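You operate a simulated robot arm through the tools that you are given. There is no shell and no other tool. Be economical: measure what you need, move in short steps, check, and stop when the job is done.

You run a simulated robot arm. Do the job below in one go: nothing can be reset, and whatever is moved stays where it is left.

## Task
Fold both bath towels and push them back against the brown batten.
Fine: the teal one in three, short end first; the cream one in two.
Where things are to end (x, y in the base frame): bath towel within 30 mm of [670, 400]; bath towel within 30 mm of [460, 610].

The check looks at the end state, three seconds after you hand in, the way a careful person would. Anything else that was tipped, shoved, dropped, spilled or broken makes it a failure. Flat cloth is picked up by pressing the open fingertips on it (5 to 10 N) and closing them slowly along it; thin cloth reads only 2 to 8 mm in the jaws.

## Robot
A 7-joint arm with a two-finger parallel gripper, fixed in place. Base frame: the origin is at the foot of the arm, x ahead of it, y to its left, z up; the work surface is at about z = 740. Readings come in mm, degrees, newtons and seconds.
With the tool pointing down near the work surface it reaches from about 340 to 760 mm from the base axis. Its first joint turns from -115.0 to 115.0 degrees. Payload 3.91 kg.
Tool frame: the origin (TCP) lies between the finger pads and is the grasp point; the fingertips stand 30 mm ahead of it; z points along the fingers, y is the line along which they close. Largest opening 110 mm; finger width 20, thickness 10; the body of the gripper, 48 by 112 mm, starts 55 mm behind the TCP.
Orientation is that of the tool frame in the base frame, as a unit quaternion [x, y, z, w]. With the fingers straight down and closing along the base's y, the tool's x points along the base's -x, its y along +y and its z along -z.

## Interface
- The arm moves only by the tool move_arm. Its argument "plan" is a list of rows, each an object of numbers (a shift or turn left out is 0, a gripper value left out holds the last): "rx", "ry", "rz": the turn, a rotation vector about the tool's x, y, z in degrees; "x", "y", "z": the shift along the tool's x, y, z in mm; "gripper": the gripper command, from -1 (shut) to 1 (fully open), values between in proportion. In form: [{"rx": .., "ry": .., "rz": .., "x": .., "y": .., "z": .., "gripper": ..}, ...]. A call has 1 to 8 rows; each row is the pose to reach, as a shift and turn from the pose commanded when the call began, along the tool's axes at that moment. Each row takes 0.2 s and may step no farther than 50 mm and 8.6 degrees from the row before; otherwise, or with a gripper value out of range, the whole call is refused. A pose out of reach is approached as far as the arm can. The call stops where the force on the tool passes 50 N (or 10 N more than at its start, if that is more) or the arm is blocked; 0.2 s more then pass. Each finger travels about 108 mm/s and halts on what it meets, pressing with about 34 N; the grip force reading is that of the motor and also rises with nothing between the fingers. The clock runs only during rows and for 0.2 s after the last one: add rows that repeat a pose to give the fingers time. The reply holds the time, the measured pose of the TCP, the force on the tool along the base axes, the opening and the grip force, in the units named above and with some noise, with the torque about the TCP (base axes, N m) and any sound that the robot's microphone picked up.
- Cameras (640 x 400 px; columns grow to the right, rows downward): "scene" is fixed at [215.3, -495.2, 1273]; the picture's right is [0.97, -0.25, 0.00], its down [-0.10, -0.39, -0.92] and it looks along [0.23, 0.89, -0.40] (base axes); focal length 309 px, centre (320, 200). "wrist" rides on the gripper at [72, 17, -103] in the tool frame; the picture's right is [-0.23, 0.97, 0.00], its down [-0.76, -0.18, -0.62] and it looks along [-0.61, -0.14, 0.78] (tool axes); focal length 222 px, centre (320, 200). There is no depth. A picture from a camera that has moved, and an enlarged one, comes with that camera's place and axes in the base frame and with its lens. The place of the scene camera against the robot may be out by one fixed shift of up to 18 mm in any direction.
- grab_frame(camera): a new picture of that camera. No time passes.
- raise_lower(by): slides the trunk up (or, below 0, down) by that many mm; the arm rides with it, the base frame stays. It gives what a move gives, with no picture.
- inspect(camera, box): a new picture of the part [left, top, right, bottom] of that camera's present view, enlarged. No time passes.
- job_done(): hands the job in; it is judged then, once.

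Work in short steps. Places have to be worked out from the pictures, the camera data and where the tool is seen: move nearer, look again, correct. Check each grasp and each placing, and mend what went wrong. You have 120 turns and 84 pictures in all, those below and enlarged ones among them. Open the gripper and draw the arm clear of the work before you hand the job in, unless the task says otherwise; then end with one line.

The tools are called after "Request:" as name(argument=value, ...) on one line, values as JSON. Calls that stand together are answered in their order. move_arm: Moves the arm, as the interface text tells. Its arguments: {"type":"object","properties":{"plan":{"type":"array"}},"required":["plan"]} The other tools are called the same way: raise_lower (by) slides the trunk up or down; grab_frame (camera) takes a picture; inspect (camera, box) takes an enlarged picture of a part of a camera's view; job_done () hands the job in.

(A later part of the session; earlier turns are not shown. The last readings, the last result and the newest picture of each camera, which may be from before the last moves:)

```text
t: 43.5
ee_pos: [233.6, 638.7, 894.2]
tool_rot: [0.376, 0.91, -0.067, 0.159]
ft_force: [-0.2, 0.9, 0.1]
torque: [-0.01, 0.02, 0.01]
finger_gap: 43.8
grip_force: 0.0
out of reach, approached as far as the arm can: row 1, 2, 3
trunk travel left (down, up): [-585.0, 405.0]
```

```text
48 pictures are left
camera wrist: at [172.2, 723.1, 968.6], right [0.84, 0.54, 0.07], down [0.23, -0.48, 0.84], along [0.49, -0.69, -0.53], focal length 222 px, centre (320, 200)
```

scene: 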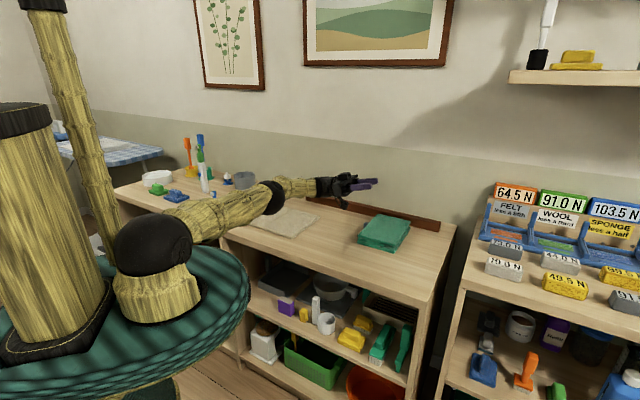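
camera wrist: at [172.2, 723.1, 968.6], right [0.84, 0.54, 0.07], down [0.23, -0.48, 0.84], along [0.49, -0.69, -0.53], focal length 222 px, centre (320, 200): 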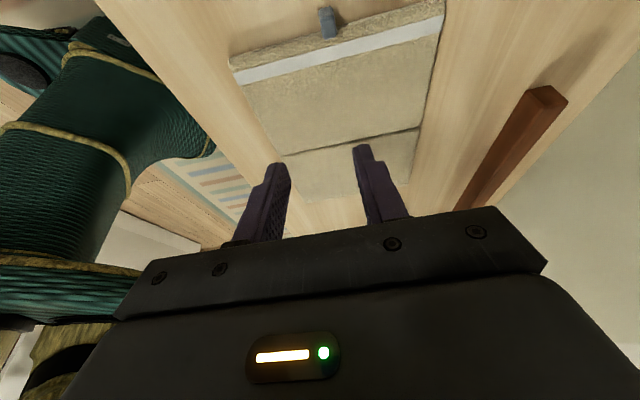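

The knob is at about (232, 672) and the crease at s of about 172. Folding onto the right half puts the centre at s 107, right on the target line. For reach I'll go vertical over the knob.

Request:
move_arm(plan=[{"x": 14, "y": -2, "z": 9, "ry": 7}, {"x": 27, "y": -4, "z": 18, "ry": 14}, {"x": 40, "y": -5, "z": 28, "ry": 20}, {"x": 40, "y": -5, "z": 28, "ry": 20}])

Request:
grab_frame(camera="wrist")

```text
t: 44.5
ee_pos: [211.1, 652.0, 854.6]
tool_rot: [0.383, 0.924, 0.001, -0.004]
ft_force: [0.3, 0.8, -1.3]
torque: [0.01, -0.02, 0.01]
finger_gap: 44.0
grip_force: 0.0
trunk travel left (down, up): [-585.0, 405.0]
```

```text
47 pictures are left
camera wrist: at [172.2, 715.5, 959.8], right [0.85, 0.53, 0.0], down [0.42, -0.67, 0.62], along [0.33, -0.53, -0.78], focal length 222 px, centre (320, 200)
```

wrist: 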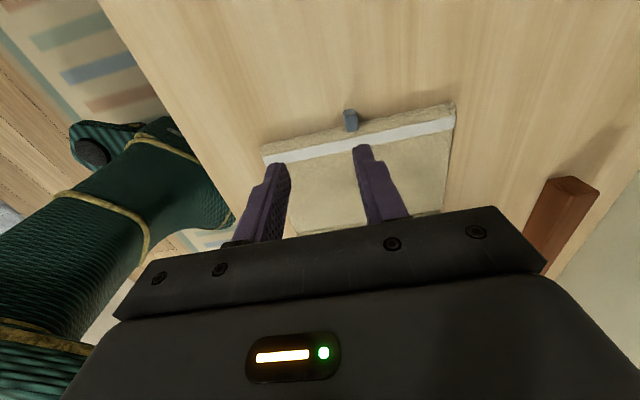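

The knob is confirmed at (232, 671). I'll shift 28 mm in n, lower partway, and try an 8° lean.

Request:
move_arm(plan=[{"x": 1, "y": 14, "z": 10}, {"x": 2, "y": 28, "z": 25, "ry": -4}, {"x": 4, "y": 28, "z": 35, "ry": -8}, {"x": 4, "y": 28, "z": 35, "ry": -8}])

Request:
grab_frame(camera="wrist")

```text
t: 45.5
ee_pos: [228.3, 664.6, 819.9]
tool_rot: [0.383, 0.921, -0.027, 0.064]
ft_force: [0.6, -0.3, 0.6]
torque: [0.02, 0.01, 0.01]
finger_gap: 44.2
grip_force: 0.1
out of reach, approached as far as the arm can: row 3, 4
trunk travel left (down, up): [-585.0, 405.0]
```

```text
46 pictures are left
camera wrist: at [177.8, 737.3, 914.9], right [0.85, 0.53, 0.03], down [0.35, -0.6, 0.72], along [0.4, -0.6, -0.69], focal length 222 px, centre (320, 200)
```

wrist: 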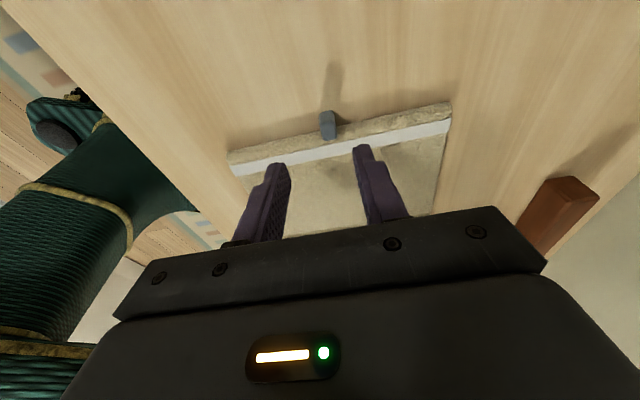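

That's just short with the lean. I'll go back to vertical and lower the rest by the trunk.

Request:
move_arm(plan=[{"ry": 4}, {"x": -1, "ry": 8}, {"x": -1, "ry": 8}])

Request:
raise_lower(by=-30)

Request:
grab_frame(camera="wrist")

```text
t: 46.3
ee_pos: [226.8, 665.9, 821.2]
tool_rot: [0.383, 0.924, 0.0, -0.002]
ft_force: [-0.6, -0.1, 0.7]
torque: [-0.01, 0.02, 0.03]
finger_gap: 44.1
grip_force: 0.1
trunk travel left (down, up): [-585.0, 405.0]
```

```text
t: 47.0
ee_pos: [227.2, 665.1, 790.8]
tool_rot: [0.382, 0.924, 0.0, -0.002]
ft_force: [0.4, -0.2, -0.9]
torque: [0.01, 0.02, -0.01]
finger_gap: 44.0
grip_force: 0.1
trunk travel left (down, up): [-555.0, 435.0]
```

```text
45 pictures are left
camera wrist: at [188.0, 727.5, 895.5], right [0.85, 0.53, 0.0], down [0.42, -0.66, 0.62], along [0.33, -0.53, -0.78], focal length 222 px, centre (320, 200)
```

wrist: 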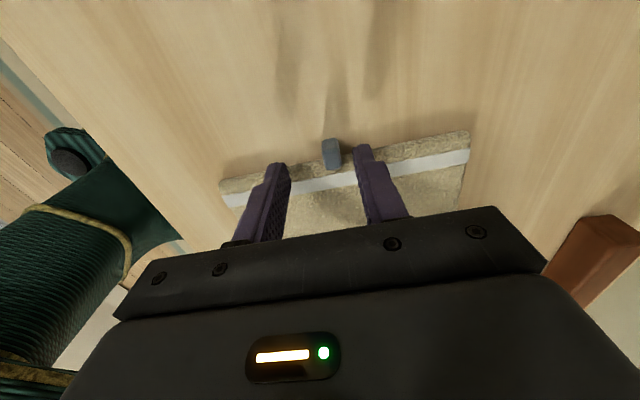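

The knob is 7 mm further in n and 2–4 mm in s. I'll correct that, lower the last 15 mm and close.

Request:
move_arm(plan=[{"x": 2, "y": 4}, {"x": 4, "y": 7}])

Request:
raise_lower(by=-15)

Request:
inspect(camera="wrist", box=[220, 90, 440, 230])

```text
t: 47.6
ee_pos: [230.6, 672.6, 789.6]
tool_rot: [0.383, 0.924, -0.001, -0.003]
ft_force: [0.1, -0.1, 0.0]
torque: [0.0, 0.01, -0.02]
finger_gap: 44.1
grip_force: 0.1
trunk travel left (down, up): [-555.0, 435.0]
```

```text
t: 48.3
ee_pos: [229.8, 672.6, 782.0]
tool_rot: [0.383, 0.924, 0.003, -0.002]
ft_force: [0.7, 0.7, 23.7]
torque: [-0.35, 0.08, -0.02]
finger_gap: 44.2
grip_force: 0.2
trunk travel left (down, up): [-540.0, 450.0]
```

```text
2.86 times, centred on (330, 160) of wrist
camera zoom: at [190.4, 734.1, 886.2], right [0.85, 0.53, 0.0], down [0.41, -0.67, 0.62], along [0.33, -0.52, -0.79], focal length 635 px, centre (291, 314)
```

zoom: 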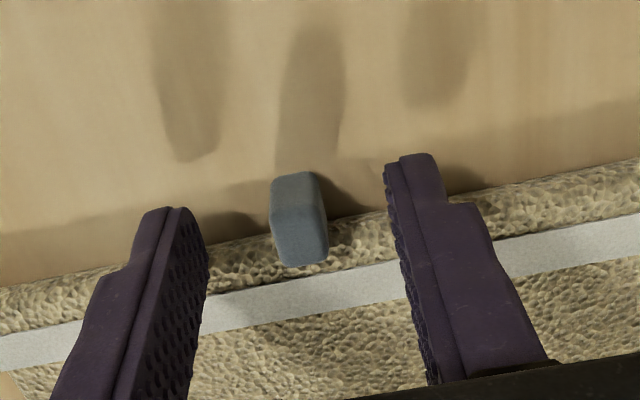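

There's contact (24 N), likely a fingertip on the panel's edge. I'll raise 6 mm, shift 7 mm outward, and lower again.

Request:
raise_lower(by=15)

Request:
move_arm(plan=[{"x": 4}, {"x": 7}])

Request:
raise_lower(by=-9)

Request:
inspect(camera="scene", box=[190, 150, 330, 255])

```text
t: 48.9
ee_pos: [229.7, 672.6, 788.9]
tool_rot: [0.383, 0.924, -0.002, -0.002]
ft_force: [0.3, -0.4, -0.6]
torque: [-0.05, -0.01, 0.03]
finger_gap: 44.0
grip_force: 0.0
trunk travel left (down, up): [-555.0, 435.0]
```

```text
t: 49.5
ee_pos: [223.2, 677.8, 789.9]
tool_rot: [0.383, 0.924, -0.001, -0.003]
ft_force: [0.8, -0.5, -0.1]
torque: [0.02, -0.01, 0.02]
finger_gap: 44.1
grip_force: 0.1
trunk travel left (down, up): [-555.0, 435.0]
```

```text
t: 50.1
ee_pos: [225.0, 677.6, 781.3]
tool_rot: [0.383, 0.924, -0.001, -0.002]
ft_force: [0.0, 0.8, 0.6]
torque: [-0.01, 0.0, 0.03]
finger_gap: 43.9
grip_force: 0.1
trunk travel left (down, up): [-546.0, 444.0]
```

```text
3.81 times, centred on (260, 202) of scene
camera zoom: at [215.3, -495.2, 1273.0], right [0.97, -0.25, 0.0], down [-0.1, -0.39, -0.92], along [0.23, 0.89, -0.4], focal length 1177 px, centre (549, 190)
```

zoom: 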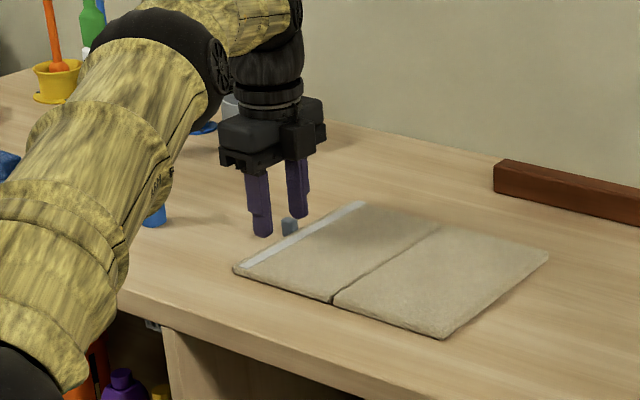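

Free of contact now. I'll move 4 mm back in, go 3 mm lower, and close on the knob.

Request:
move_arm(plan=[{"x": -4, "z": 3}, {"x": -4, "z": 3, "gripper": -0.4}, {"x": -4, "z": 3, "gripper": -0.6}, {"x": -4, "z": 3, "gripper": -0.8}, {"x": -4, "z": 3, "gripper": -1}, {"x": -4, "z": 3, "gripper": -1}])

Request:
inspect(camera="wrist", box=[220, 90, 440, 230])

```text
t: 51.5
ee_pos: [226.7, 674.4, 779.0]
tool_rot: [0.383, 0.924, -0.001, -0.002]
ft_force: [1.5, 1.8, 1.8]
torque: [0.0, -0.11, 0.1]
finger_gap: 11.1
grip_force: 33.8
trunk travel left (down, up): [-546.0, 444.0]
```

```text
2.86 times, centred on (330, 160) of wrist
camera zoom: at [188.4, 737.1, 883.7], right [0.85, 0.53, 0.0], down [0.42, -0.66, 0.62], along [0.33, -0.53, -0.78], focal length 635 px, centre (291, 314)
```

zoom: 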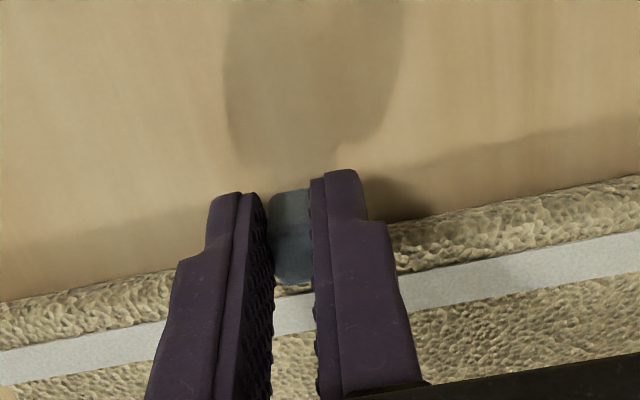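

Gripped at 11 mm. I'll start the cream fold about its crease (s 172), to 30°.

Request:
move_arm(plan=[{"x": -4.8, "z": -18.7, "ry": 7.5}, {"x": -11.9, "z": -36.6, "ry": 15}, {"x": -21.4, "z": -53.4, "ry": 22.5}, {"x": -32.9, "z": -68.9, "ry": 30}])

Request:
inspect(camera="scene", box=[190, 150, 330, 255])

```text
t: 52.5
ee_pos: [249.3, 650.6, 848.8]
tool_rot: [0.369, 0.892, 0.098, -0.242]
ft_force: [-0.3, -1.0, -0.1]
torque: [0.06, 0.06, 0.02]
finger_gap: 11.0
grip_force: 34.3
trunk travel left (down, up): [-546.0, 444.0]
```

```text
3.81 times, centred on (260, 202) of scene
camera zoom: at [215.3, -495.2, 1273.0], right [0.97, -0.25, 0.0], down [-0.1, -0.39, -0.92], along [0.23, 0.89, -0.4], focal length 1177 px, centre (549, 190)
```

zoom: 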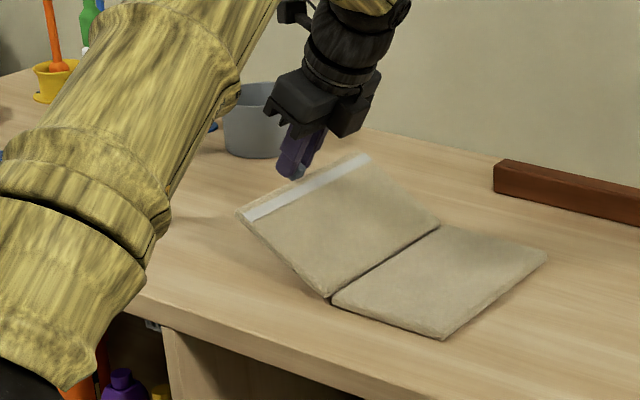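

It's folding well and the load is nil. Since the arc is the same in the tool frame, I'll continue to 75°.

Request:
move_arm(plan=[{"x": -4.8, "z": -18.7, "ry": 7.5}, {"x": -11.9, "z": -36.6, "ry": 15}, {"x": -21.4, "z": -53.4, "ry": 22.5}, {"x": -32.9, "z": -68.9, "ry": 30}, {"x": -46.4, "z": -82.7, "ry": 37.5}, {"x": -61.6, "z": -94.6, "ry": 45}])

Request:
grab_frame(camera="scene")

```text
t: 53.9
ee_pos: [324.1, 580.9, 897.0]
tool_rot: [0.303, 0.731, 0.233, -0.565]
ft_force: [1.3, -1.3, 1.0]
torque: [-0.29, -0.19, 0.11]
finger_gap: 11.2
grip_force: 33.8
trunk travel left (down, up): [-546.0, 444.0]
```

```text
40 pictures are left
```

scene: 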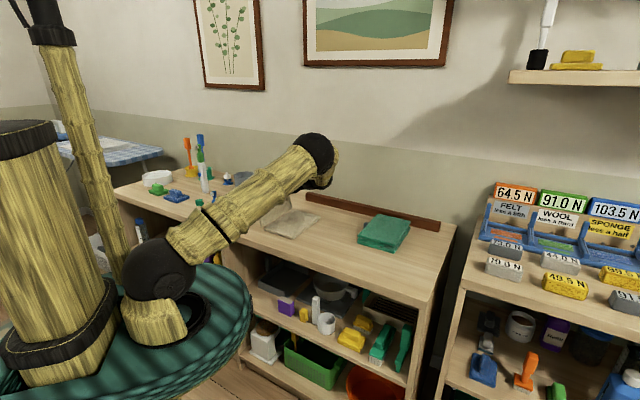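

All clear. Three more steps take it to 97°, just past vertical and still above the teal stack.

Request:
move_arm(plan=[{"x": -4.8, "z": -18.7, "ry": 7.5}, {"x": -11.9, "z": -36.6, "ry": 15}, {"x": -21.4, "z": -53.4, "ry": 22.5}, {"x": -26, "z": -62, "ry": 26}])

Request:
inspect(camera="scene", box=[220, 130, 420, 280])

```text
t: 54.9
ee_pos: [369.7, 533.4, 888.8]
tool_rot: [-0.244, -0.586, -0.295, 0.714]
ft_force: [1.2, -1.6, 0.4]
torque: [-0.06, -0.09, 0.06]
finger_gap: 11.0
grip_force: 34.1
trunk travel left (down, up): [-546.0, 444.0]
```

```text
2.67 times, centred on (320, 205) of scene
camera zoom: at [215.3, -495.2, 1273.0], right [0.97, -0.25, 0.0], down [-0.1, -0.39, -0.92], along [0.23, 0.89, -0.4], focal length 824 px, centre (320, 187)
```

zoom: 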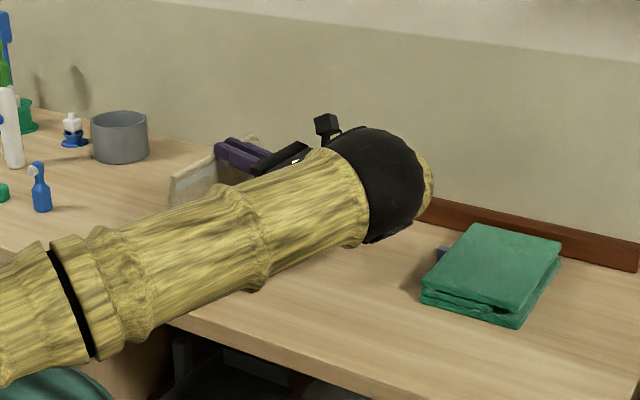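

The panel is past vertical with no load. I'll open to let it drop, then raise the trunk.

Request:
move_arm(plan=[{"gripper": -0.5}, {"gripper": -0.2}, {"gripper": -0.2}, {"gripper": -0.2}])

Request:
raise_lower(by=100)

Request:
inspect(camera="scene", box=[220, 150, 420, 280])

```text
t: 55.9
ee_pos: [368.4, 534.1, 888.6]
tool_rot: [-0.243, -0.587, -0.294, 0.714]
ft_force: [0.5, -0.7, 0.4]
torque: [0.01, 0.0, 0.0]
finger_gap: 44.0
grip_force: 0.1
trunk travel left (down, up): [-546.0, 444.0]
```

```text
t: 57.2
ee_pos: [369.3, 534.5, 989.5]
tool_rot: [-0.244, -0.586, -0.295, 0.714]
ft_force: [0.1, -0.9, 0.3]
torque: [0.01, 0.0, -0.01]
finger_gap: 43.8
grip_force: 0.1
trunk travel left (down, up): [-646.0, 344.0]
```

```text
3.08 times, centred on (320, 215) of scene
camera zoom: at [215.3, -495.2, 1273.0], right [0.97, -0.25, 0.0], down [-0.1, -0.39, -0.92], along [0.23, 0.89, -0.4], focal length 951 px, centre (320, 154)
```

zoom: 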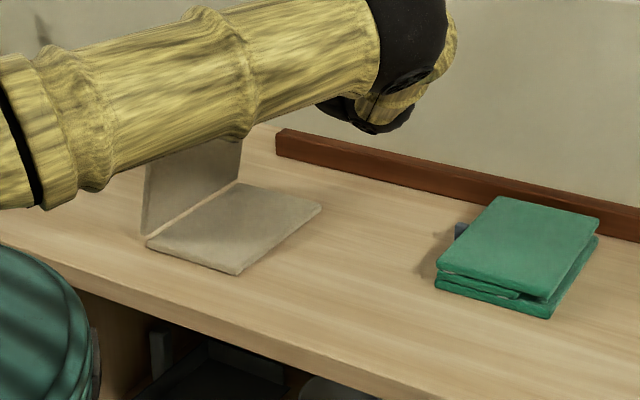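

The panel stayed standing near vertical, since hinge friction holds it. I'll turn the tool upright, go round to the outer side, and push it over.

Request:
move_arm(plan=[{"ry": -8.4}, {"ry": -16.8}, {"ry": -25.2}, {"ry": -33.6}, {"ry": -42}, {"ry": -50.4}, {"ry": -58.8}, {"ry": -67.2}])

Request:
move_arm(plan=[{"ry": -8.5, "gripper": -1}, {"ry": -17}, {"ry": -25.5}, {"ry": -34}])

Request:
grab_frame(camera="wrist")

Request:
inspect(camera="scene", box=[220, 130, 420, 280])

```text
t: 59.0
ee_pos: [369.0, 534.1, 988.4]
tool_rot: [0.366, 0.884, 0.111, -0.269]
ft_force: [0.3, 0.1, -0.3]
torque: [-0.03, 0.0, 0.01]
finger_gap: 43.8
grip_force: 0.2
trunk travel left (down, up): [-646.0, 344.0]
```

```text
t: 60.0
ee_pos: [369.5, 534.8, 988.1]
tool_rot: [0.383, 0.924, -0.001, 0.0]
ft_force: [-0.8, 0.8, 0.9]
torque: [0.0, -0.01, 0.02]
finger_gap: 0.0
grip_force: 33.8
trunk travel left (down, up): [-646.0, 344.0]
```

```text
37 pictures are left
camera wrist: at [328.4, 597.2, 1093.0], right [0.85, 0.53, 0.0], down [0.41, -0.66, 0.63], along [0.33, -0.53, -0.78], focal length 222 px, centre (320, 200)
```

wrist: 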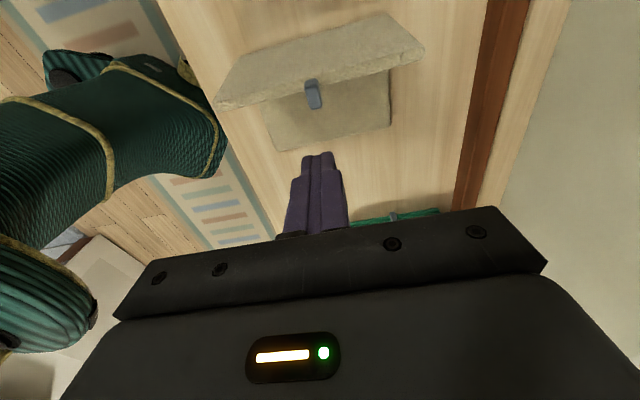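

```text
2.67 times, centred on (320, 205) of scene
camera zoom: at [215.3, -495.2, 1273.0], right [0.97, -0.25, 0.0], down [-0.1, -0.39, -0.92], along [0.23, 0.89, -0.4], focal length 824 px, centre (320, 187)
```

zoom: 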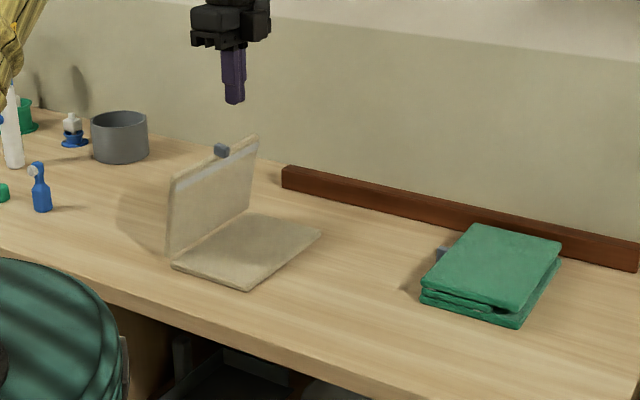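

The panel stands at about 95°. With the fingers closed, I'll go to s 235 on its outer side and lower there.

Request:
move_arm(plan=[{"x": 40}, {"x": 80}, {"x": 118}, {"x": 118, "z": 40}, {"x": 118, "z": 80}, {"x": 118, "z": 112}])

Request:
inspect(camera="scene", box=[220, 130, 420, 280])

```text
t: 61.4
ee_pos: [285.7, 619.0, 874.1]
tool_rot: [0.383, 0.924, -0.001, -0.001]
ft_force: [-0.5, 0.4, -0.2]
torque: [-0.01, -0.04, -0.01]
finger_gap: 0.1
grip_force: 34.0
trunk travel left (down, up): [-646.0, 344.0]
```

```text
2.67 times, centred on (320, 205) of scene
camera zoom: at [215.3, -495.2, 1273.0], right [0.97, -0.25, 0.0], down [-0.1, -0.39, -0.92], along [0.23, 0.89, -0.4], focal length 824 px, centre (320, 187)
```

zoom: 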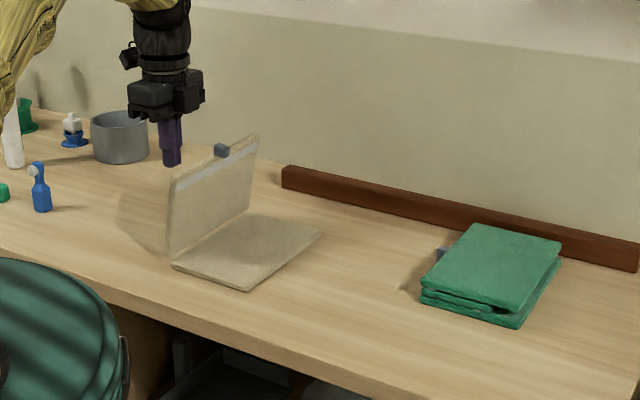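

The fingers are behind the panel. I'll push it over steadily toward -s while lowering.

Request:
move_arm(plan=[{"x": -20}, {"x": -40}, {"x": -55, "z": 2}, {"x": -70, "z": 6}, {"x": -85, "z": 12}, {"x": -100, "z": 20}, {"x": -115, "z": 30}, {"x": -130, "z": 42}])

Request:
inspect(camera="scene", box=[220, 130, 420, 280])

```text
t: 63.2
ee_pos: [378.5, 525.1, 833.8]
tool_rot: [0.382, 0.924, -0.001, -0.001]
ft_force: [0.6, 0.0, -0.2]
torque: [0.02, 0.01, 0.01]
finger_gap: 0.0
grip_force: 34.2
trunk travel left (down, up): [-646.0, 344.0]
```

```text
2.67 times, centred on (320, 205) of scene
camera zoom: at [215.3, -495.2, 1273.0], right [0.97, -0.25, 0.0], down [-0.1, -0.39, -0.92], along [0.23, 0.89, -0.4], focal length 824 px, centre (320, 187)
```

zoom: 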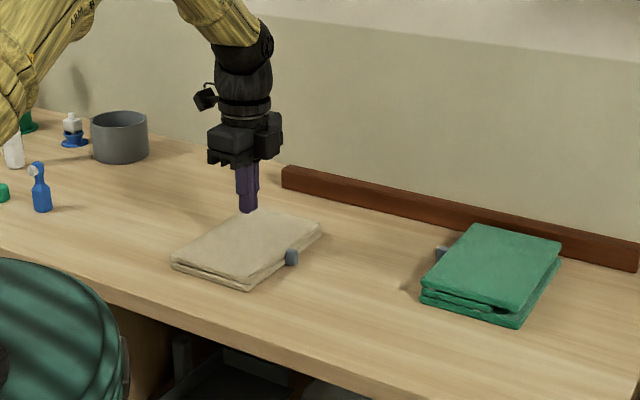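

The cream towel is folded in two. Next come the pushes. I'll lift, back off in front of it (n about 515), and turn the gripper so the open fingers span along the front edge.

Request:
move_arm(plan=[{"z": -30}, {"z": -60}, {"z": -60, "y": -20, "rz": -8}, {"z": -60, "y": -40, "rz": -16}, {"z": -60, "y": -60, "rz": -24}, {"z": -60, "y": -80, "rz": -32}, {"z": -60, "y": -105, "rz": -40}, {"z": -60, "y": -127, "x": 3, "rz": -48}])

Request:
move_arm(plan=[{"rz": -8.4, "gripper": 1}, {"rz": -16.8}, {"rz": -25.2}, {"rz": -33.6}, {"rz": -42}])

Request:
grab_frame(camera="wrist")

```text
t: 65.0
ee_pos: [286.0, 435.9, 894.3]
tool_rot: [-0.027, 1.0, -0.001, -0.001]
ft_force: [1.3, -0.5, -0.5]
torque: [-0.01, 0.03, 0.01]
finger_gap: 0.0
grip_force: 34.1
trunk travel left (down, up): [-646.0, 344.0]
```

```text
t: 66.2
ee_pos: [285.2, 437.4, 895.2]
tool_rot: [-0.384, 0.923, -0.001, -0.001]
ft_force: [-0.1, 0.0, 0.3]
torque: [0.0, 0.03, -0.01]
finger_gap: 109.8
grip_force: 0.1
trunk travel left (down, up): [-646.0, 344.0]
```

```text
33 pictures are left
camera wrist: at [222.0, 397.8, 999.8], right [-0.53, 0.85, 0.0], down [0.66, 0.42, 0.62], along [0.53, 0.33, -0.78], focal length 222 px, centre (320, 200)
```

wrist: 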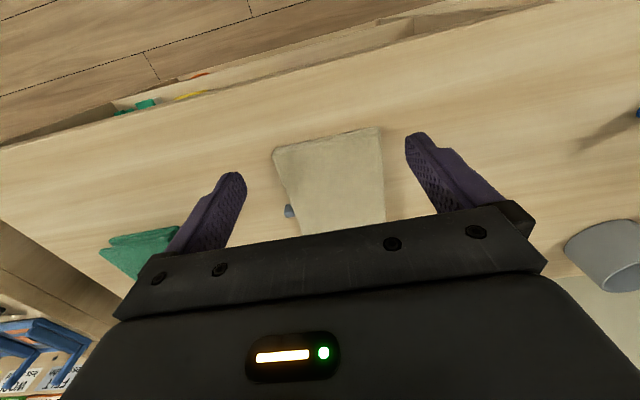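

The cream's front edge spans s 43–168 at n 541, so it needs +120 mm in n. I'll set the fingers to about 80 mm and lower in front of it.

Request:
move_arm(plan=[{"x": 2, "z": 30, "gripper": 0.45}, {"x": 2, "y": -1, "z": 60}, {"x": 2, "y": -1, "z": 90}, {"x": 2, "y": -1, "z": 110}, {"x": 2, "y": -1, "z": 119}])

Request:
grab_frame(camera="wrist")

```text
t: 67.4
ee_pos: [286.0, 436.3, 775.7]
tool_rot: [-0.383, 0.924, -0.001, 0.0]
ft_force: [0.4, -0.4, -0.5]
torque: [0.0, 0.02, 0.0]
finger_gap: 79.8
grip_force: 0.1
trunk travel left (down, up): [-646.0, 344.0]
```

```text
32 pictures are left
camera wrist: at [222.1, 395.8, 880.7], right [-0.53, 0.85, 0.0], down [0.67, 0.41, 0.62], along [0.53, 0.33, -0.78], focal length 222 px, centre (320, 200)
```

wrist: 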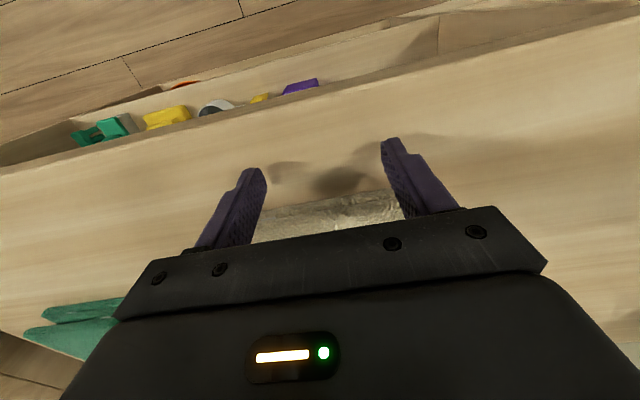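

In position in front of the cream stack. I'll push slowly along +n.

Request:
move_arm(plan=[{"x": -12}, {"x": -24}, {"x": -36}, {"x": -48}, {"x": -60}, {"x": -72}, {"x": -84}, {"x": -96}])

Request:
inspect(camera="scene", box=[220, 130, 420, 280])

```text
t: 69.2
ee_pos: [353.0, 504.1, 776.1]
tool_rot: [-0.383, 0.924, -0.001, -0.002]
ft_force: [-0.1, -0.4, -1.1]
torque: [0.01, 0.04, 0.02]
finger_gap: 79.7
grip_force: 0.1
trunk travel left (down, up): [-646.0, 344.0]
```

```text
2.67 times, centred on (320, 205) of scene
camera zoom: at [215.3, -495.2, 1273.0], right [0.97, -0.25, 0.0], down [-0.1, -0.39, -0.92], along [0.23, 0.89, -0.4], focal length 824 px, centre (320, 187)
```

zoom: 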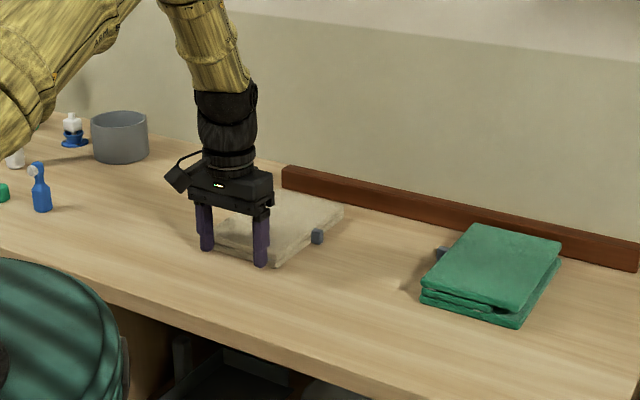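

The stack slides squarely. I'll push on toward the batten in small steps, watching the force.

Request:
move_arm(plan=[{"x": -10}, {"x": -20}, {"x": -30}, {"x": -37}, {"x": -41}])

Request:
inspect(camera="scene", box=[220, 130, 420, 280])

```text
t: 70.4
ee_pos: [380.1, 532.9, 775.0]
tool_rot: [-0.383, 0.924, -0.001, -0.002]
ft_force: [-2.0, -1.4, 1.7]
torque: [0.03, 0.01, 0.02]
finger_gap: 79.7
grip_force: 0.1
trunk travel left (down, up): [-646.0, 344.0]
```

```text
2.67 times, centred on (320, 205) of scene
camera zoom: at [215.3, -495.2, 1273.0], right [0.97, -0.25, 0.0], down [-0.1, -0.39, -0.92], along [0.23, 0.89, -0.4], focal length 824 px, centre (320, 187)
```

zoom: 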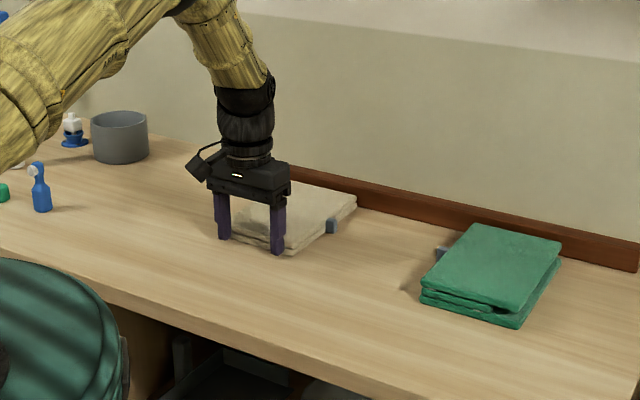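

It's almost at the batten. I'll creep on by a few mm until the force shows contact.

Request:
move_arm(plan=[{"x": -2}, {"x": -4}, {"x": -6}])

Request:
inspect(camera="scene", box=[270, 180, 350, 240])

```text
t: 71.2
ee_pos: [384.0, 536.7, 775.3]
tool_rot: [-0.382, 0.924, -0.001, -0.003]
ft_force: [-7.3, -5.9, 0.3]
torque: [0.0, 0.2, -0.12]
finger_gap: 79.9
grip_force: 0.0
trunk travel left (down, up): [-646.0, 344.0]
```

```text
6.67 times, centred on (310, 210) of scene
camera zoom: at [215.3, -495.2, 1273.0], right [0.97, -0.25, 0.0], down [-0.1, -0.39, -0.92], along [0.23, 0.89, -0.4], focal length 2060 px, centre (387, 133)
```

zoom: 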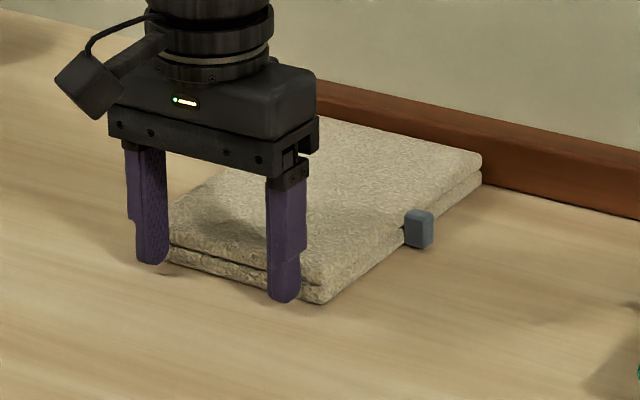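

Contact at about 9 N: the cream stack is against the batten. I'll back off, lift, and travel over to the teal stack.

Request:
move_arm(plan=[{"x": 20}, {"x": 40}, {"x": 50, "z": -40}, {"x": 60, "z": -85}, {"x": 70, "z": -115, "y": -30}, {"x": 80, "z": -120, "y": -75}, {"x": 80, "z": -120, "y": -124}])

Request:
move_arm(plan=[{"y": -48}, {"y": -96}, {"y": -144}, {"y": -180}])

Request:
grab_frame(camera="wrist")

Request:
inspect(camera="scene", box=[250, 150, 450, 280])

```text
t: 72.8
ee_pos: [415.9, 394.8, 894.5]
tool_rot: [-0.384, 0.924, -0.001, -0.002]
ft_force: [0.8, -0.4, 0.3]
torque: [0.02, -0.01, -0.03]
finger_gap: 79.9
grip_force: 0.0
trunk travel left (down, up): [-646.0, 344.0]
```

```text
t: 73.8
ee_pos: [543.1, 262.8, 894.7]
tool_rot: [-0.384, 0.924, -0.001, -0.002]
ft_force: [0.6, 0.3, -0.4]
torque: [0.01, 0.03, -0.05]
finger_gap: 80.0
grip_force: 0.1
trunk travel left (down, up): [-646.0, 344.0]
```

```text
28 pictures are left
camera wrist: at [479.9, 222.5, 1000.0], right [-0.53, 0.85, 0.0], down [0.67, 0.41, 0.62], along [0.53, 0.33, -0.78], focal length 222 px, centre (320, 200)
```

wrist: 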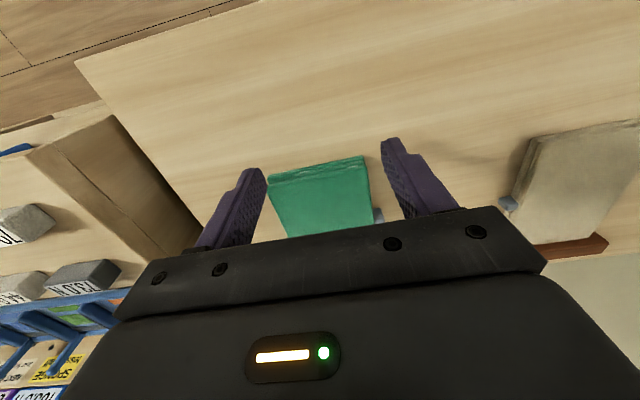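

```text
3.08 times, centred on (350, 215) of scene
camera zoom: at [215.3, -495.2, 1273.0], right [0.97, -0.25, 0.0], down [-0.1, -0.39, -0.92], along [0.23, 0.89, -0.4], focal length 951 px, centre (228, 154)
```

zoom: 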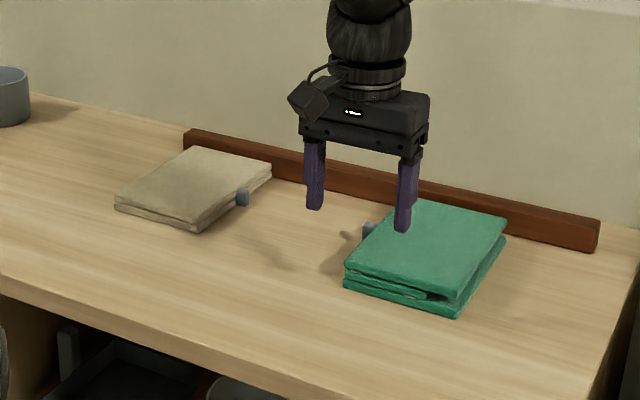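

The teal front edge is at n 626 spanning s -277 to -159. It needs about +20 mm in s and +36 mm in n. First I'll shift it in s: close the fingers and go to its right side with the tool leaning outward for reach.

Request:
move_arm(plan=[{"y": -28, "x": -10, "ry": -7.5, "gripper": -1}, {"y": -56, "x": -20, "ry": -15}, {"y": -86, "x": -30, "ry": -22.5}, {"y": -116, "x": -40, "ry": -30}])

Request:
move_arm(plan=[{"x": -8, "z": 36}, {"x": -15, "z": 72}, {"x": -22, "z": 108}, {"x": -25, "z": 125}])

Request:
grab_frame(camera="wrist")

Request:
inspect(camera="scene", box=[290, 150, 470, 280])

```text
t: 74.8
ee_pos: [655.9, 211.6, 896.1]
tool_rot: [-0.369, 0.893, 0.099, 0.239]
ft_force: [0.6, -0.1, -0.4]
torque: [0.02, 0.01, -0.01]
finger_gap: 0.0
grip_force: 34.1
trunk travel left (down, up): [-646.0, 344.0]
```

```text
t: 75.8
ee_pos: [715.4, 271.5, 798.9]
tool_rot: [-0.369, 0.893, 0.098, 0.238]
ft_force: [0.4, -0.5, 0.3]
torque: [0.01, 0.04, 0.02]
finger_gap: 0.1
grip_force: 34.1
trunk travel left (down, up): [-646.0, 344.0]
```

```text
26 pictures are left
camera wrist: at [621.3, 201.9, 854.0], right [-0.55, 0.83, 0.11], down [0.37, 0.12, 0.92], along [0.75, 0.55, -0.38], focal length 222 px, centre (320, 200)
```

wrist: 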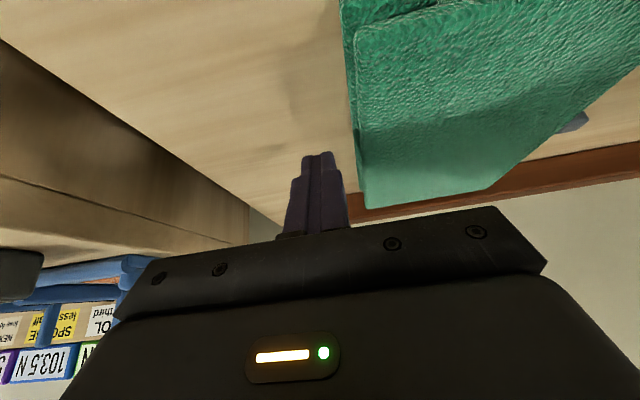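

```text
3.08 times, centred on (380, 215) of scene
camera zoom: at [215.3, -495.2, 1273.0], right [0.97, -0.25, 0.0], down [-0.1, -0.39, -0.92], along [0.23, 0.89, -0.4], focal length 951 px, centre (135, 154)
```

zoom: 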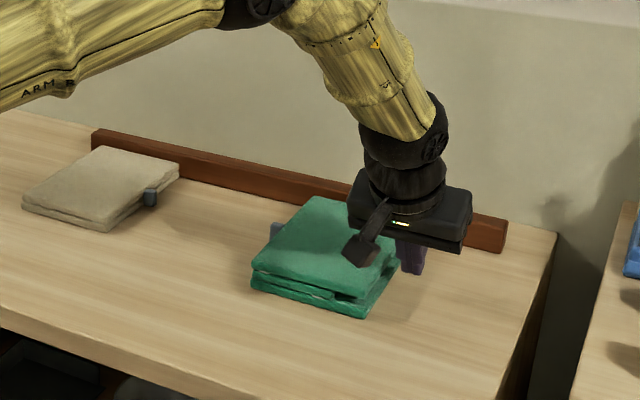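

The right face is near s -285, and the tool is beside it at s -314. I'll lower alongside, then push in +s.

Request:
move_arm(plan=[{"x": -1, "z": 16}, {"x": -1, "z": 30}, {"x": -1, "y": 8, "z": 30}, {"x": -1, "y": 15, "z": 30}, {"x": -1, "y": 20, "z": 30}])

Request:
grab_frame(camera="wrist")

```text
t: 77.0
ee_pos: [712.5, 293.6, 773.8]
tool_rot: [-0.37, 0.893, 0.099, 0.238]
ft_force: [0.8, -0.9, 0.6]
torque: [0.02, -0.02, 0.01]
finger_gap: 0.1
grip_force: 34.2
trunk travel left (down, up): [-646.0, 344.0]
```

```text
24 pictures are left
camera wrist: at [618.2, 225.3, 829.3], right [-0.55, 0.83, 0.11], down [0.37, 0.12, 0.92], along [0.75, 0.55, -0.38], focal length 222 px, centre (320, 200)
```

wrist: 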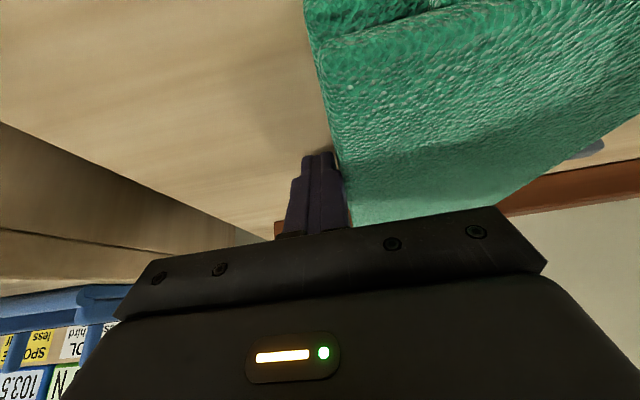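

The finger is nearly touching at s -296. I'll push the stack +s in small steps to TCP s of about -268.

Request:
move_arm(plan=[{"y": 5}, {"y": 10}, {"y": 15}, {"y": 20}, {"y": 24}, {"y": 28}])

Request:
grab_frame(camera="wrist")

Request:
inspect(camera="scene", box=[290, 150, 470, 280])

```text
t: 78.4
ee_pos: [688.6, 316.5, 774.5]
tool_rot: [-0.37, 0.893, 0.098, 0.238]
ft_force: [0.1, -0.6, 0.1]
torque: [-0.03, 0.01, 0.02]
finger_gap: 0.1
grip_force: 34.1
trunk travel left (down, up): [-646.0, 344.0]
```

```text
23 pictures are left
camera wrist: at [596.6, 246.7, 829.7], right [-0.55, 0.83, 0.11], down [0.37, 0.12, 0.92], along [0.75, 0.55, -0.38], focal length 222 px, centre (320, 200)
```

wrist: 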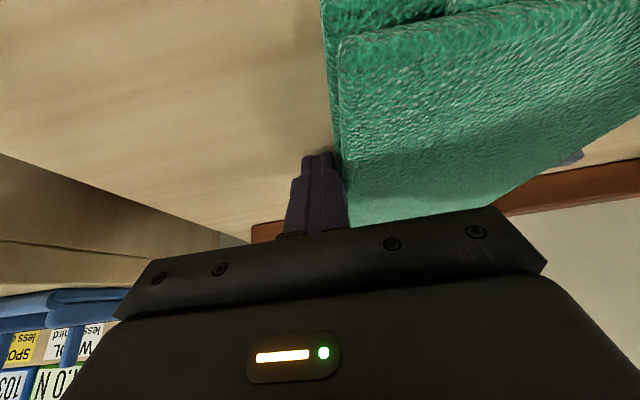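

```text
3.08 times, centred on (380, 215) of scene
camera zoom: at [215.3, -495.2, 1273.0], right [0.97, -0.25, 0.0], down [-0.1, -0.39, -0.92], along [0.23, 0.89, -0.4], focal length 951 px, centre (135, 154)
```

zoom: 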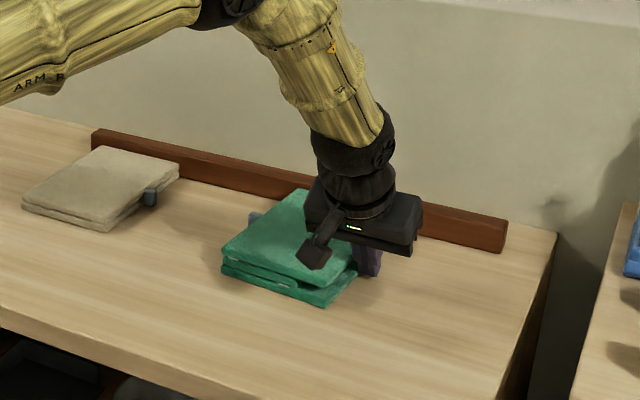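

The stack has slid along. I'll back the finger off, rise, straighten, and look from above and in front.

Request:
move_arm(plan=[{"y": -15}, {"y": -25, "x": -2, "z": -30}, {"y": -25, "x": -4, "z": -70}, {"y": -10, "x": -6, "z": -105}, {"y": 20, "x": -8, "z": -134}])

Request:
move_arm(plan=[{"ry": 7.5, "y": 10, "x": 8, "gripper": 0.45}, {"ry": 15, "y": 25, "x": 17}, {"ry": 22.5, "y": 35, "x": 30}, {"ry": 30, "y": 45, "x": 50}])

Request:
grab_frame(camera="wrist")

Request:
inspect(camera="scene", box=[290, 170, 450, 270])

```text
t: 79.6
ee_pos: [630.7, 288.9, 892.8]
tool_rot: [-0.369, 0.893, 0.099, 0.238]
ft_force: [-1.0, 0.3, -0.5]
torque: [-0.01, 0.04, 0.02]
finger_gap: 0.0
grip_force: 33.5
trunk travel left (down, up): [-646.0, 344.0]
```

```text
t: 80.6
ee_pos: [571.2, 289.2, 867.7]
tool_rot: [-0.383, 0.924, -0.001, -0.002]
ft_force: [0.3, 0.4, -0.2]
torque: [-0.01, -0.02, 0.01]
finger_gap: 79.8
grip_force: 0.1
trunk travel left (down, up): [-646.0, 344.0]
```

```text
21 pictures are left
camera wrist: at [508.8, 250.2, 974.1], right [-0.53, 0.85, 0.0], down [0.67, 0.41, 0.62], along [0.53, 0.33, -0.79], focal length 222 px, centre (320, 200)
```

wrist: 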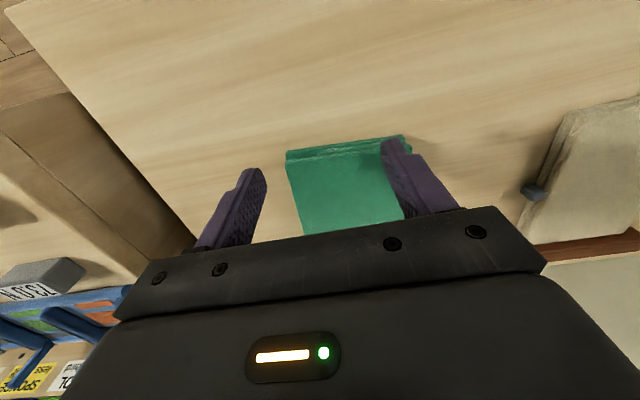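

```text
4.00 times, centred on (370, 220) of scene
camera zoom: at [215.3, -495.2, 1273.0], right [0.97, -0.25, 0.0], down [-0.1, -0.39, -0.92], along [0.23, 0.89, -0.4], focal length 1236 px, centre (120, 120)
```

zoom: 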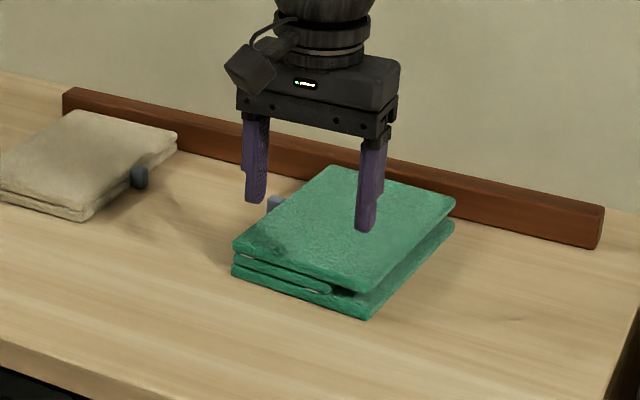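

The teal stack now spans about s -246 to -118 with its front at n 637–647, slightly turned. A two-finger push from the front will square it to the batten. I'll lower in front of it at s of about -184.

Request:
move_arm(plan=[{"y": 8, "x": 4, "z": 25}, {"y": 15, "x": 4, "z": 50}, {"y": 15, "x": 4, "z": 75}, {"y": 15, "x": 4, "z": 92}, {"y": 15, "x": -5, "z": 92}, {"y": 15, "x": -15, "z": 92}])

Request:
move_arm(plan=[{"x": -5}, {"x": -10}, {"x": -14}, {"x": -18}])

Request:
inspect(camera="scene", box=[290, 170, 450, 270])

```text
t: 82.0
ee_pos: [572.5, 311.1, 777.5]
tool_rot: [-0.383, 0.924, 0.0, -0.001]
ft_force: [-0.6, -0.7, 0.4]
torque: [0.0, -0.01, -0.01]
finger_gap: 79.7
grip_force: 0.0
trunk travel left (down, up): [-646.0, 344.0]
```

```text
t: 83.0
ee_pos: [584.8, 322.8, 777.2]
tool_rot: [-0.383, 0.924, 0.0, 0.0]
ft_force: [-1.3, -0.5, 1.0]
torque: [0.01, -0.01, -0.04]
finger_gap: 80.0
grip_force: 0.2
trunk travel left (down, up): [-646.0, 344.0]
```

```text
4.00 times, centred on (370, 220) of scene
camera zoom: at [215.3, -495.2, 1273.0], right [0.97, -0.25, 0.0], down [-0.1, -0.39, -0.92], along [0.23, 0.89, -0.4], focal length 1236 px, centre (120, 120)
```

zoom: 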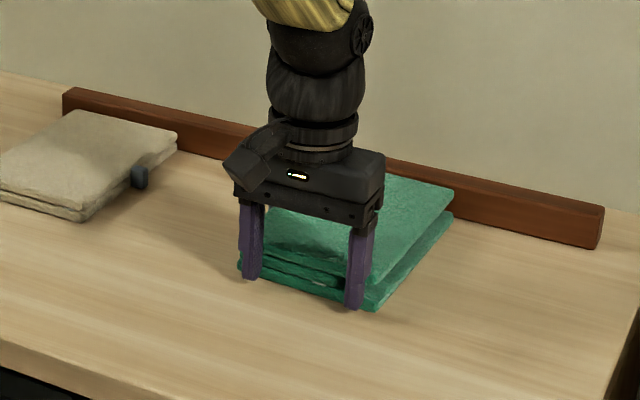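

The fingers are now at the front edge (n 642). I'll keep pushing in small steps toward n of about 651.

Request:
move_arm(plan=[{"x": -3}, {"x": -6}, {"x": -8}, {"x": -10}])

Request:
inspect(camera="scene", box=[290, 170, 450, 270])

```text
t: 84.0
ee_pos: [591.8, 326.3, 777.5]
tool_rot: [-0.382, 0.924, -0.001, -0.003]
ft_force: [-6.1, -13.3, 2.7]
torque: [-0.29, -0.1, -0.65]
finger_gap: 82.6
grip_force: 2.9
trunk travel left (down, up): [-646.0, 344.0]
```

```text
4.00 times, centred on (370, 220) of scene
camera zoom: at [215.3, -495.2, 1273.0], right [0.97, -0.25, 0.0], down [-0.1, -0.39, -0.92], along [0.23, 0.89, -0.4], focal length 1236 px, centre (120, 120)
```

zoom: 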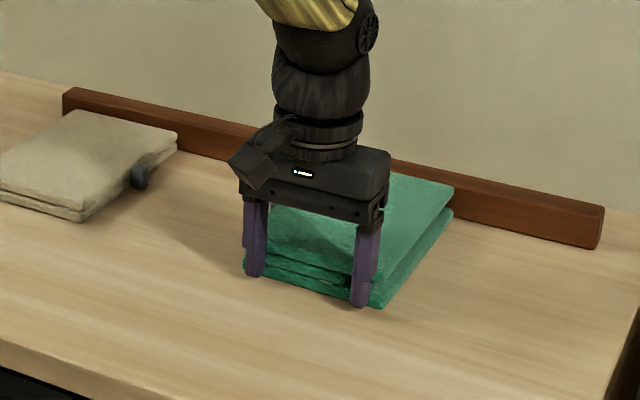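

There's contact at 14 N, mainly on the right finger, so the stack is squaring up. I'll push 3 mm more to seat both sides.

Request:
move_arm(plan=[{"x": -2}, {"x": -4}, {"x": -4}])

Request:
move_arm(plan=[{"x": 15}, {"x": 40}, {"x": 60, "z": -30}, {"x": 80, "z": -70}, {"x": 90, "z": -110}])

Request:
grab_frame(camera="wrist")

Request:
inspect(camera="scene", box=[290, 170, 450, 270])

```text
t: 84.8
ee_pos: [592.5, 327.6, 776.9]
tool_rot: [-0.382, 0.924, -0.001, -0.005]
ft_force: [-18.3, -38.0, 1.2]
torque: [-0.64, -0.35, -0.37]
finger_gap: 83.7
grip_force: 3.4
trunk travel left (down, up): [-646.0, 344.0]
```

```text
t: 86.0
ee_pos: [529.7, 268.7, 886.9]
tool_rot: [-0.382, 0.924, 0.0, -0.001]
ft_force: [-0.6, 0.0, -0.3]
torque: [-0.01, 0.04, -0.06]
finger_gap: 79.9
grip_force: 0.1
trunk travel left (down, up): [-646.0, 344.0]
```

```text
17 pictures are left
camera wrist: at [466.3, 229.7, 992.4], right [-0.53, 0.85, 0.0], down [0.67, 0.41, 0.62], along [0.53, 0.33, -0.78], focal length 222 px, centre (320, 200)
```

wrist: 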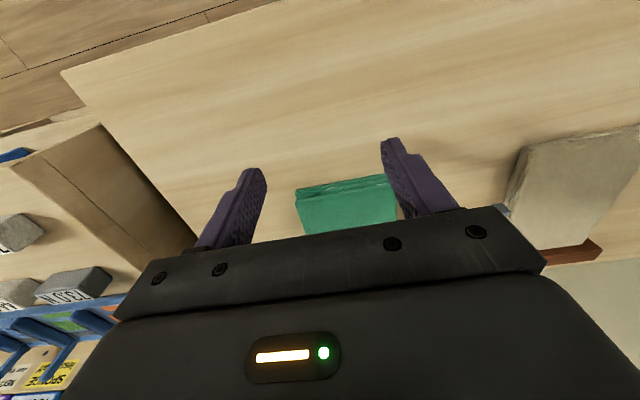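

```text
4.00 times, centred on (370, 220) of scene
camera zoom: at [215.3, -495.2, 1273.0], right [0.97, -0.25, 0.0], down [-0.1, -0.39, -0.92], along [0.23, 0.89, -0.4], focal length 1236 px, centre (120, 120)
```

zoom: 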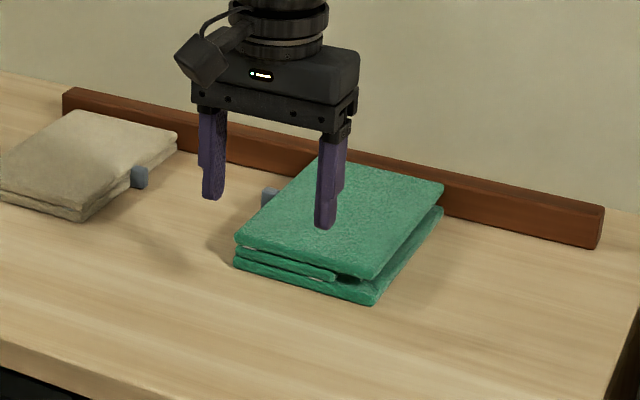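

The front edge is at n 658 (right) to 664 (left), so a slight 2.5° turn remains; the centre is about 12 mm off the target. I'll square it with a gentle single push at the right end of the front edge.

Request:
move_arm(plan=[{"y": -20, "z": 30, "gripper": -1}, {"y": -38, "z": 70}, {"y": -38, "x": -20, "z": 100}, {"y": -38, "x": -40, "z": 111}, {"y": -38, "x": -60, "z": 111}, {"y": -38, "x": -76, "z": 111}])

Request:
move_arm(plan=[{"x": -4}, {"x": -8}, {"x": -11}, {"x": -13}])

```text
t: 87.4
ee_pos: [612.5, 295.0, 775.8]
tool_rot: [-0.382, 0.924, -0.001, -0.002]
ft_force: [0.3, -0.2, 0.2]
torque: [0.03, -0.01, 0.0]
finger_gap: 0.0
grip_force: 34.2
trunk travel left (down, up): [-646.0, 344.0]
```

```text
t: 88.4
ee_pos: [616.4, 303.8, 775.2]
tool_rot: [-0.383, 0.924, -0.001, -0.004]
ft_force: [-25.5, -17.6, 5.9]
torque: [-0.06, 0.14, 0.05]
finger_gap: 0.0
grip_force: 33.8
trunk travel left (down, up): [-646.0, 344.0]
```

It resists at 31 N with the front at n 661, so the right side is against the batten too. I'll back off, lift well clear, and check.

Request:
move_arm(plan=[{"x": 20}, {"x": 50}, {"x": 70, "z": -40}, {"x": 90, "z": -80}, {"x": 100, "z": -120, "y": 20}])

Request:
grab_frame(camera="wrist")

Request:
inspect(camera="scene", box=[270, 170, 450, 270])

```text
t: 89.6
ee_pos: [532.2, 250.1, 898.1]
tool_rot: [-0.383, 0.924, -0.001, -0.001]
ft_force: [0.4, -0.7, 0.1]
torque: [0.0, -0.02, -0.01]
finger_gap: 0.0
grip_force: 34.2
trunk travel left (down, up): [-646.0, 344.0]
```

```text
15 pictures are left
camera wrist: at [469.8, 210.0, 1002.8], right [-0.53, 0.85, 0.0], down [0.67, 0.41, 0.62], along [0.53, 0.33, -0.78], focal length 222 px, centre (320, 200)
```

wrist: 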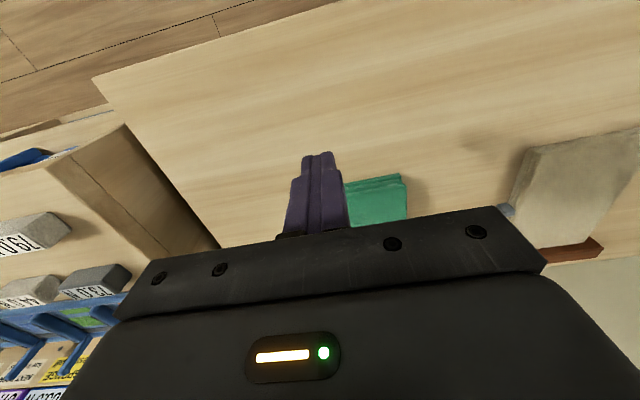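

```text
3.56 times, centred on (360, 220) of scene
camera zoom: at [215.3, -495.2, 1273.0], right [0.97, -0.25, 0.0], down [-0.1, -0.39, -0.92], along [0.23, 0.89, -0.4], focal length 1099 px, centre (178, 129)
```

zoom: 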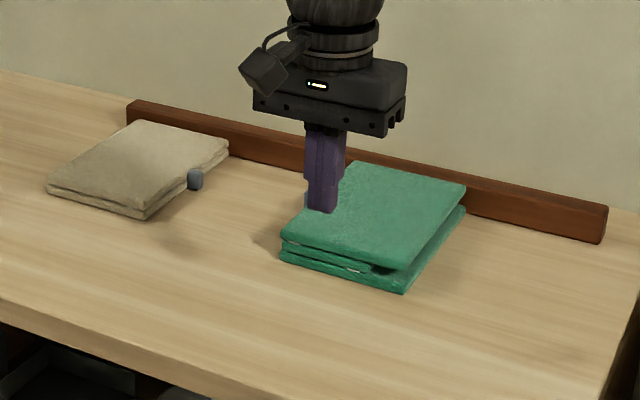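

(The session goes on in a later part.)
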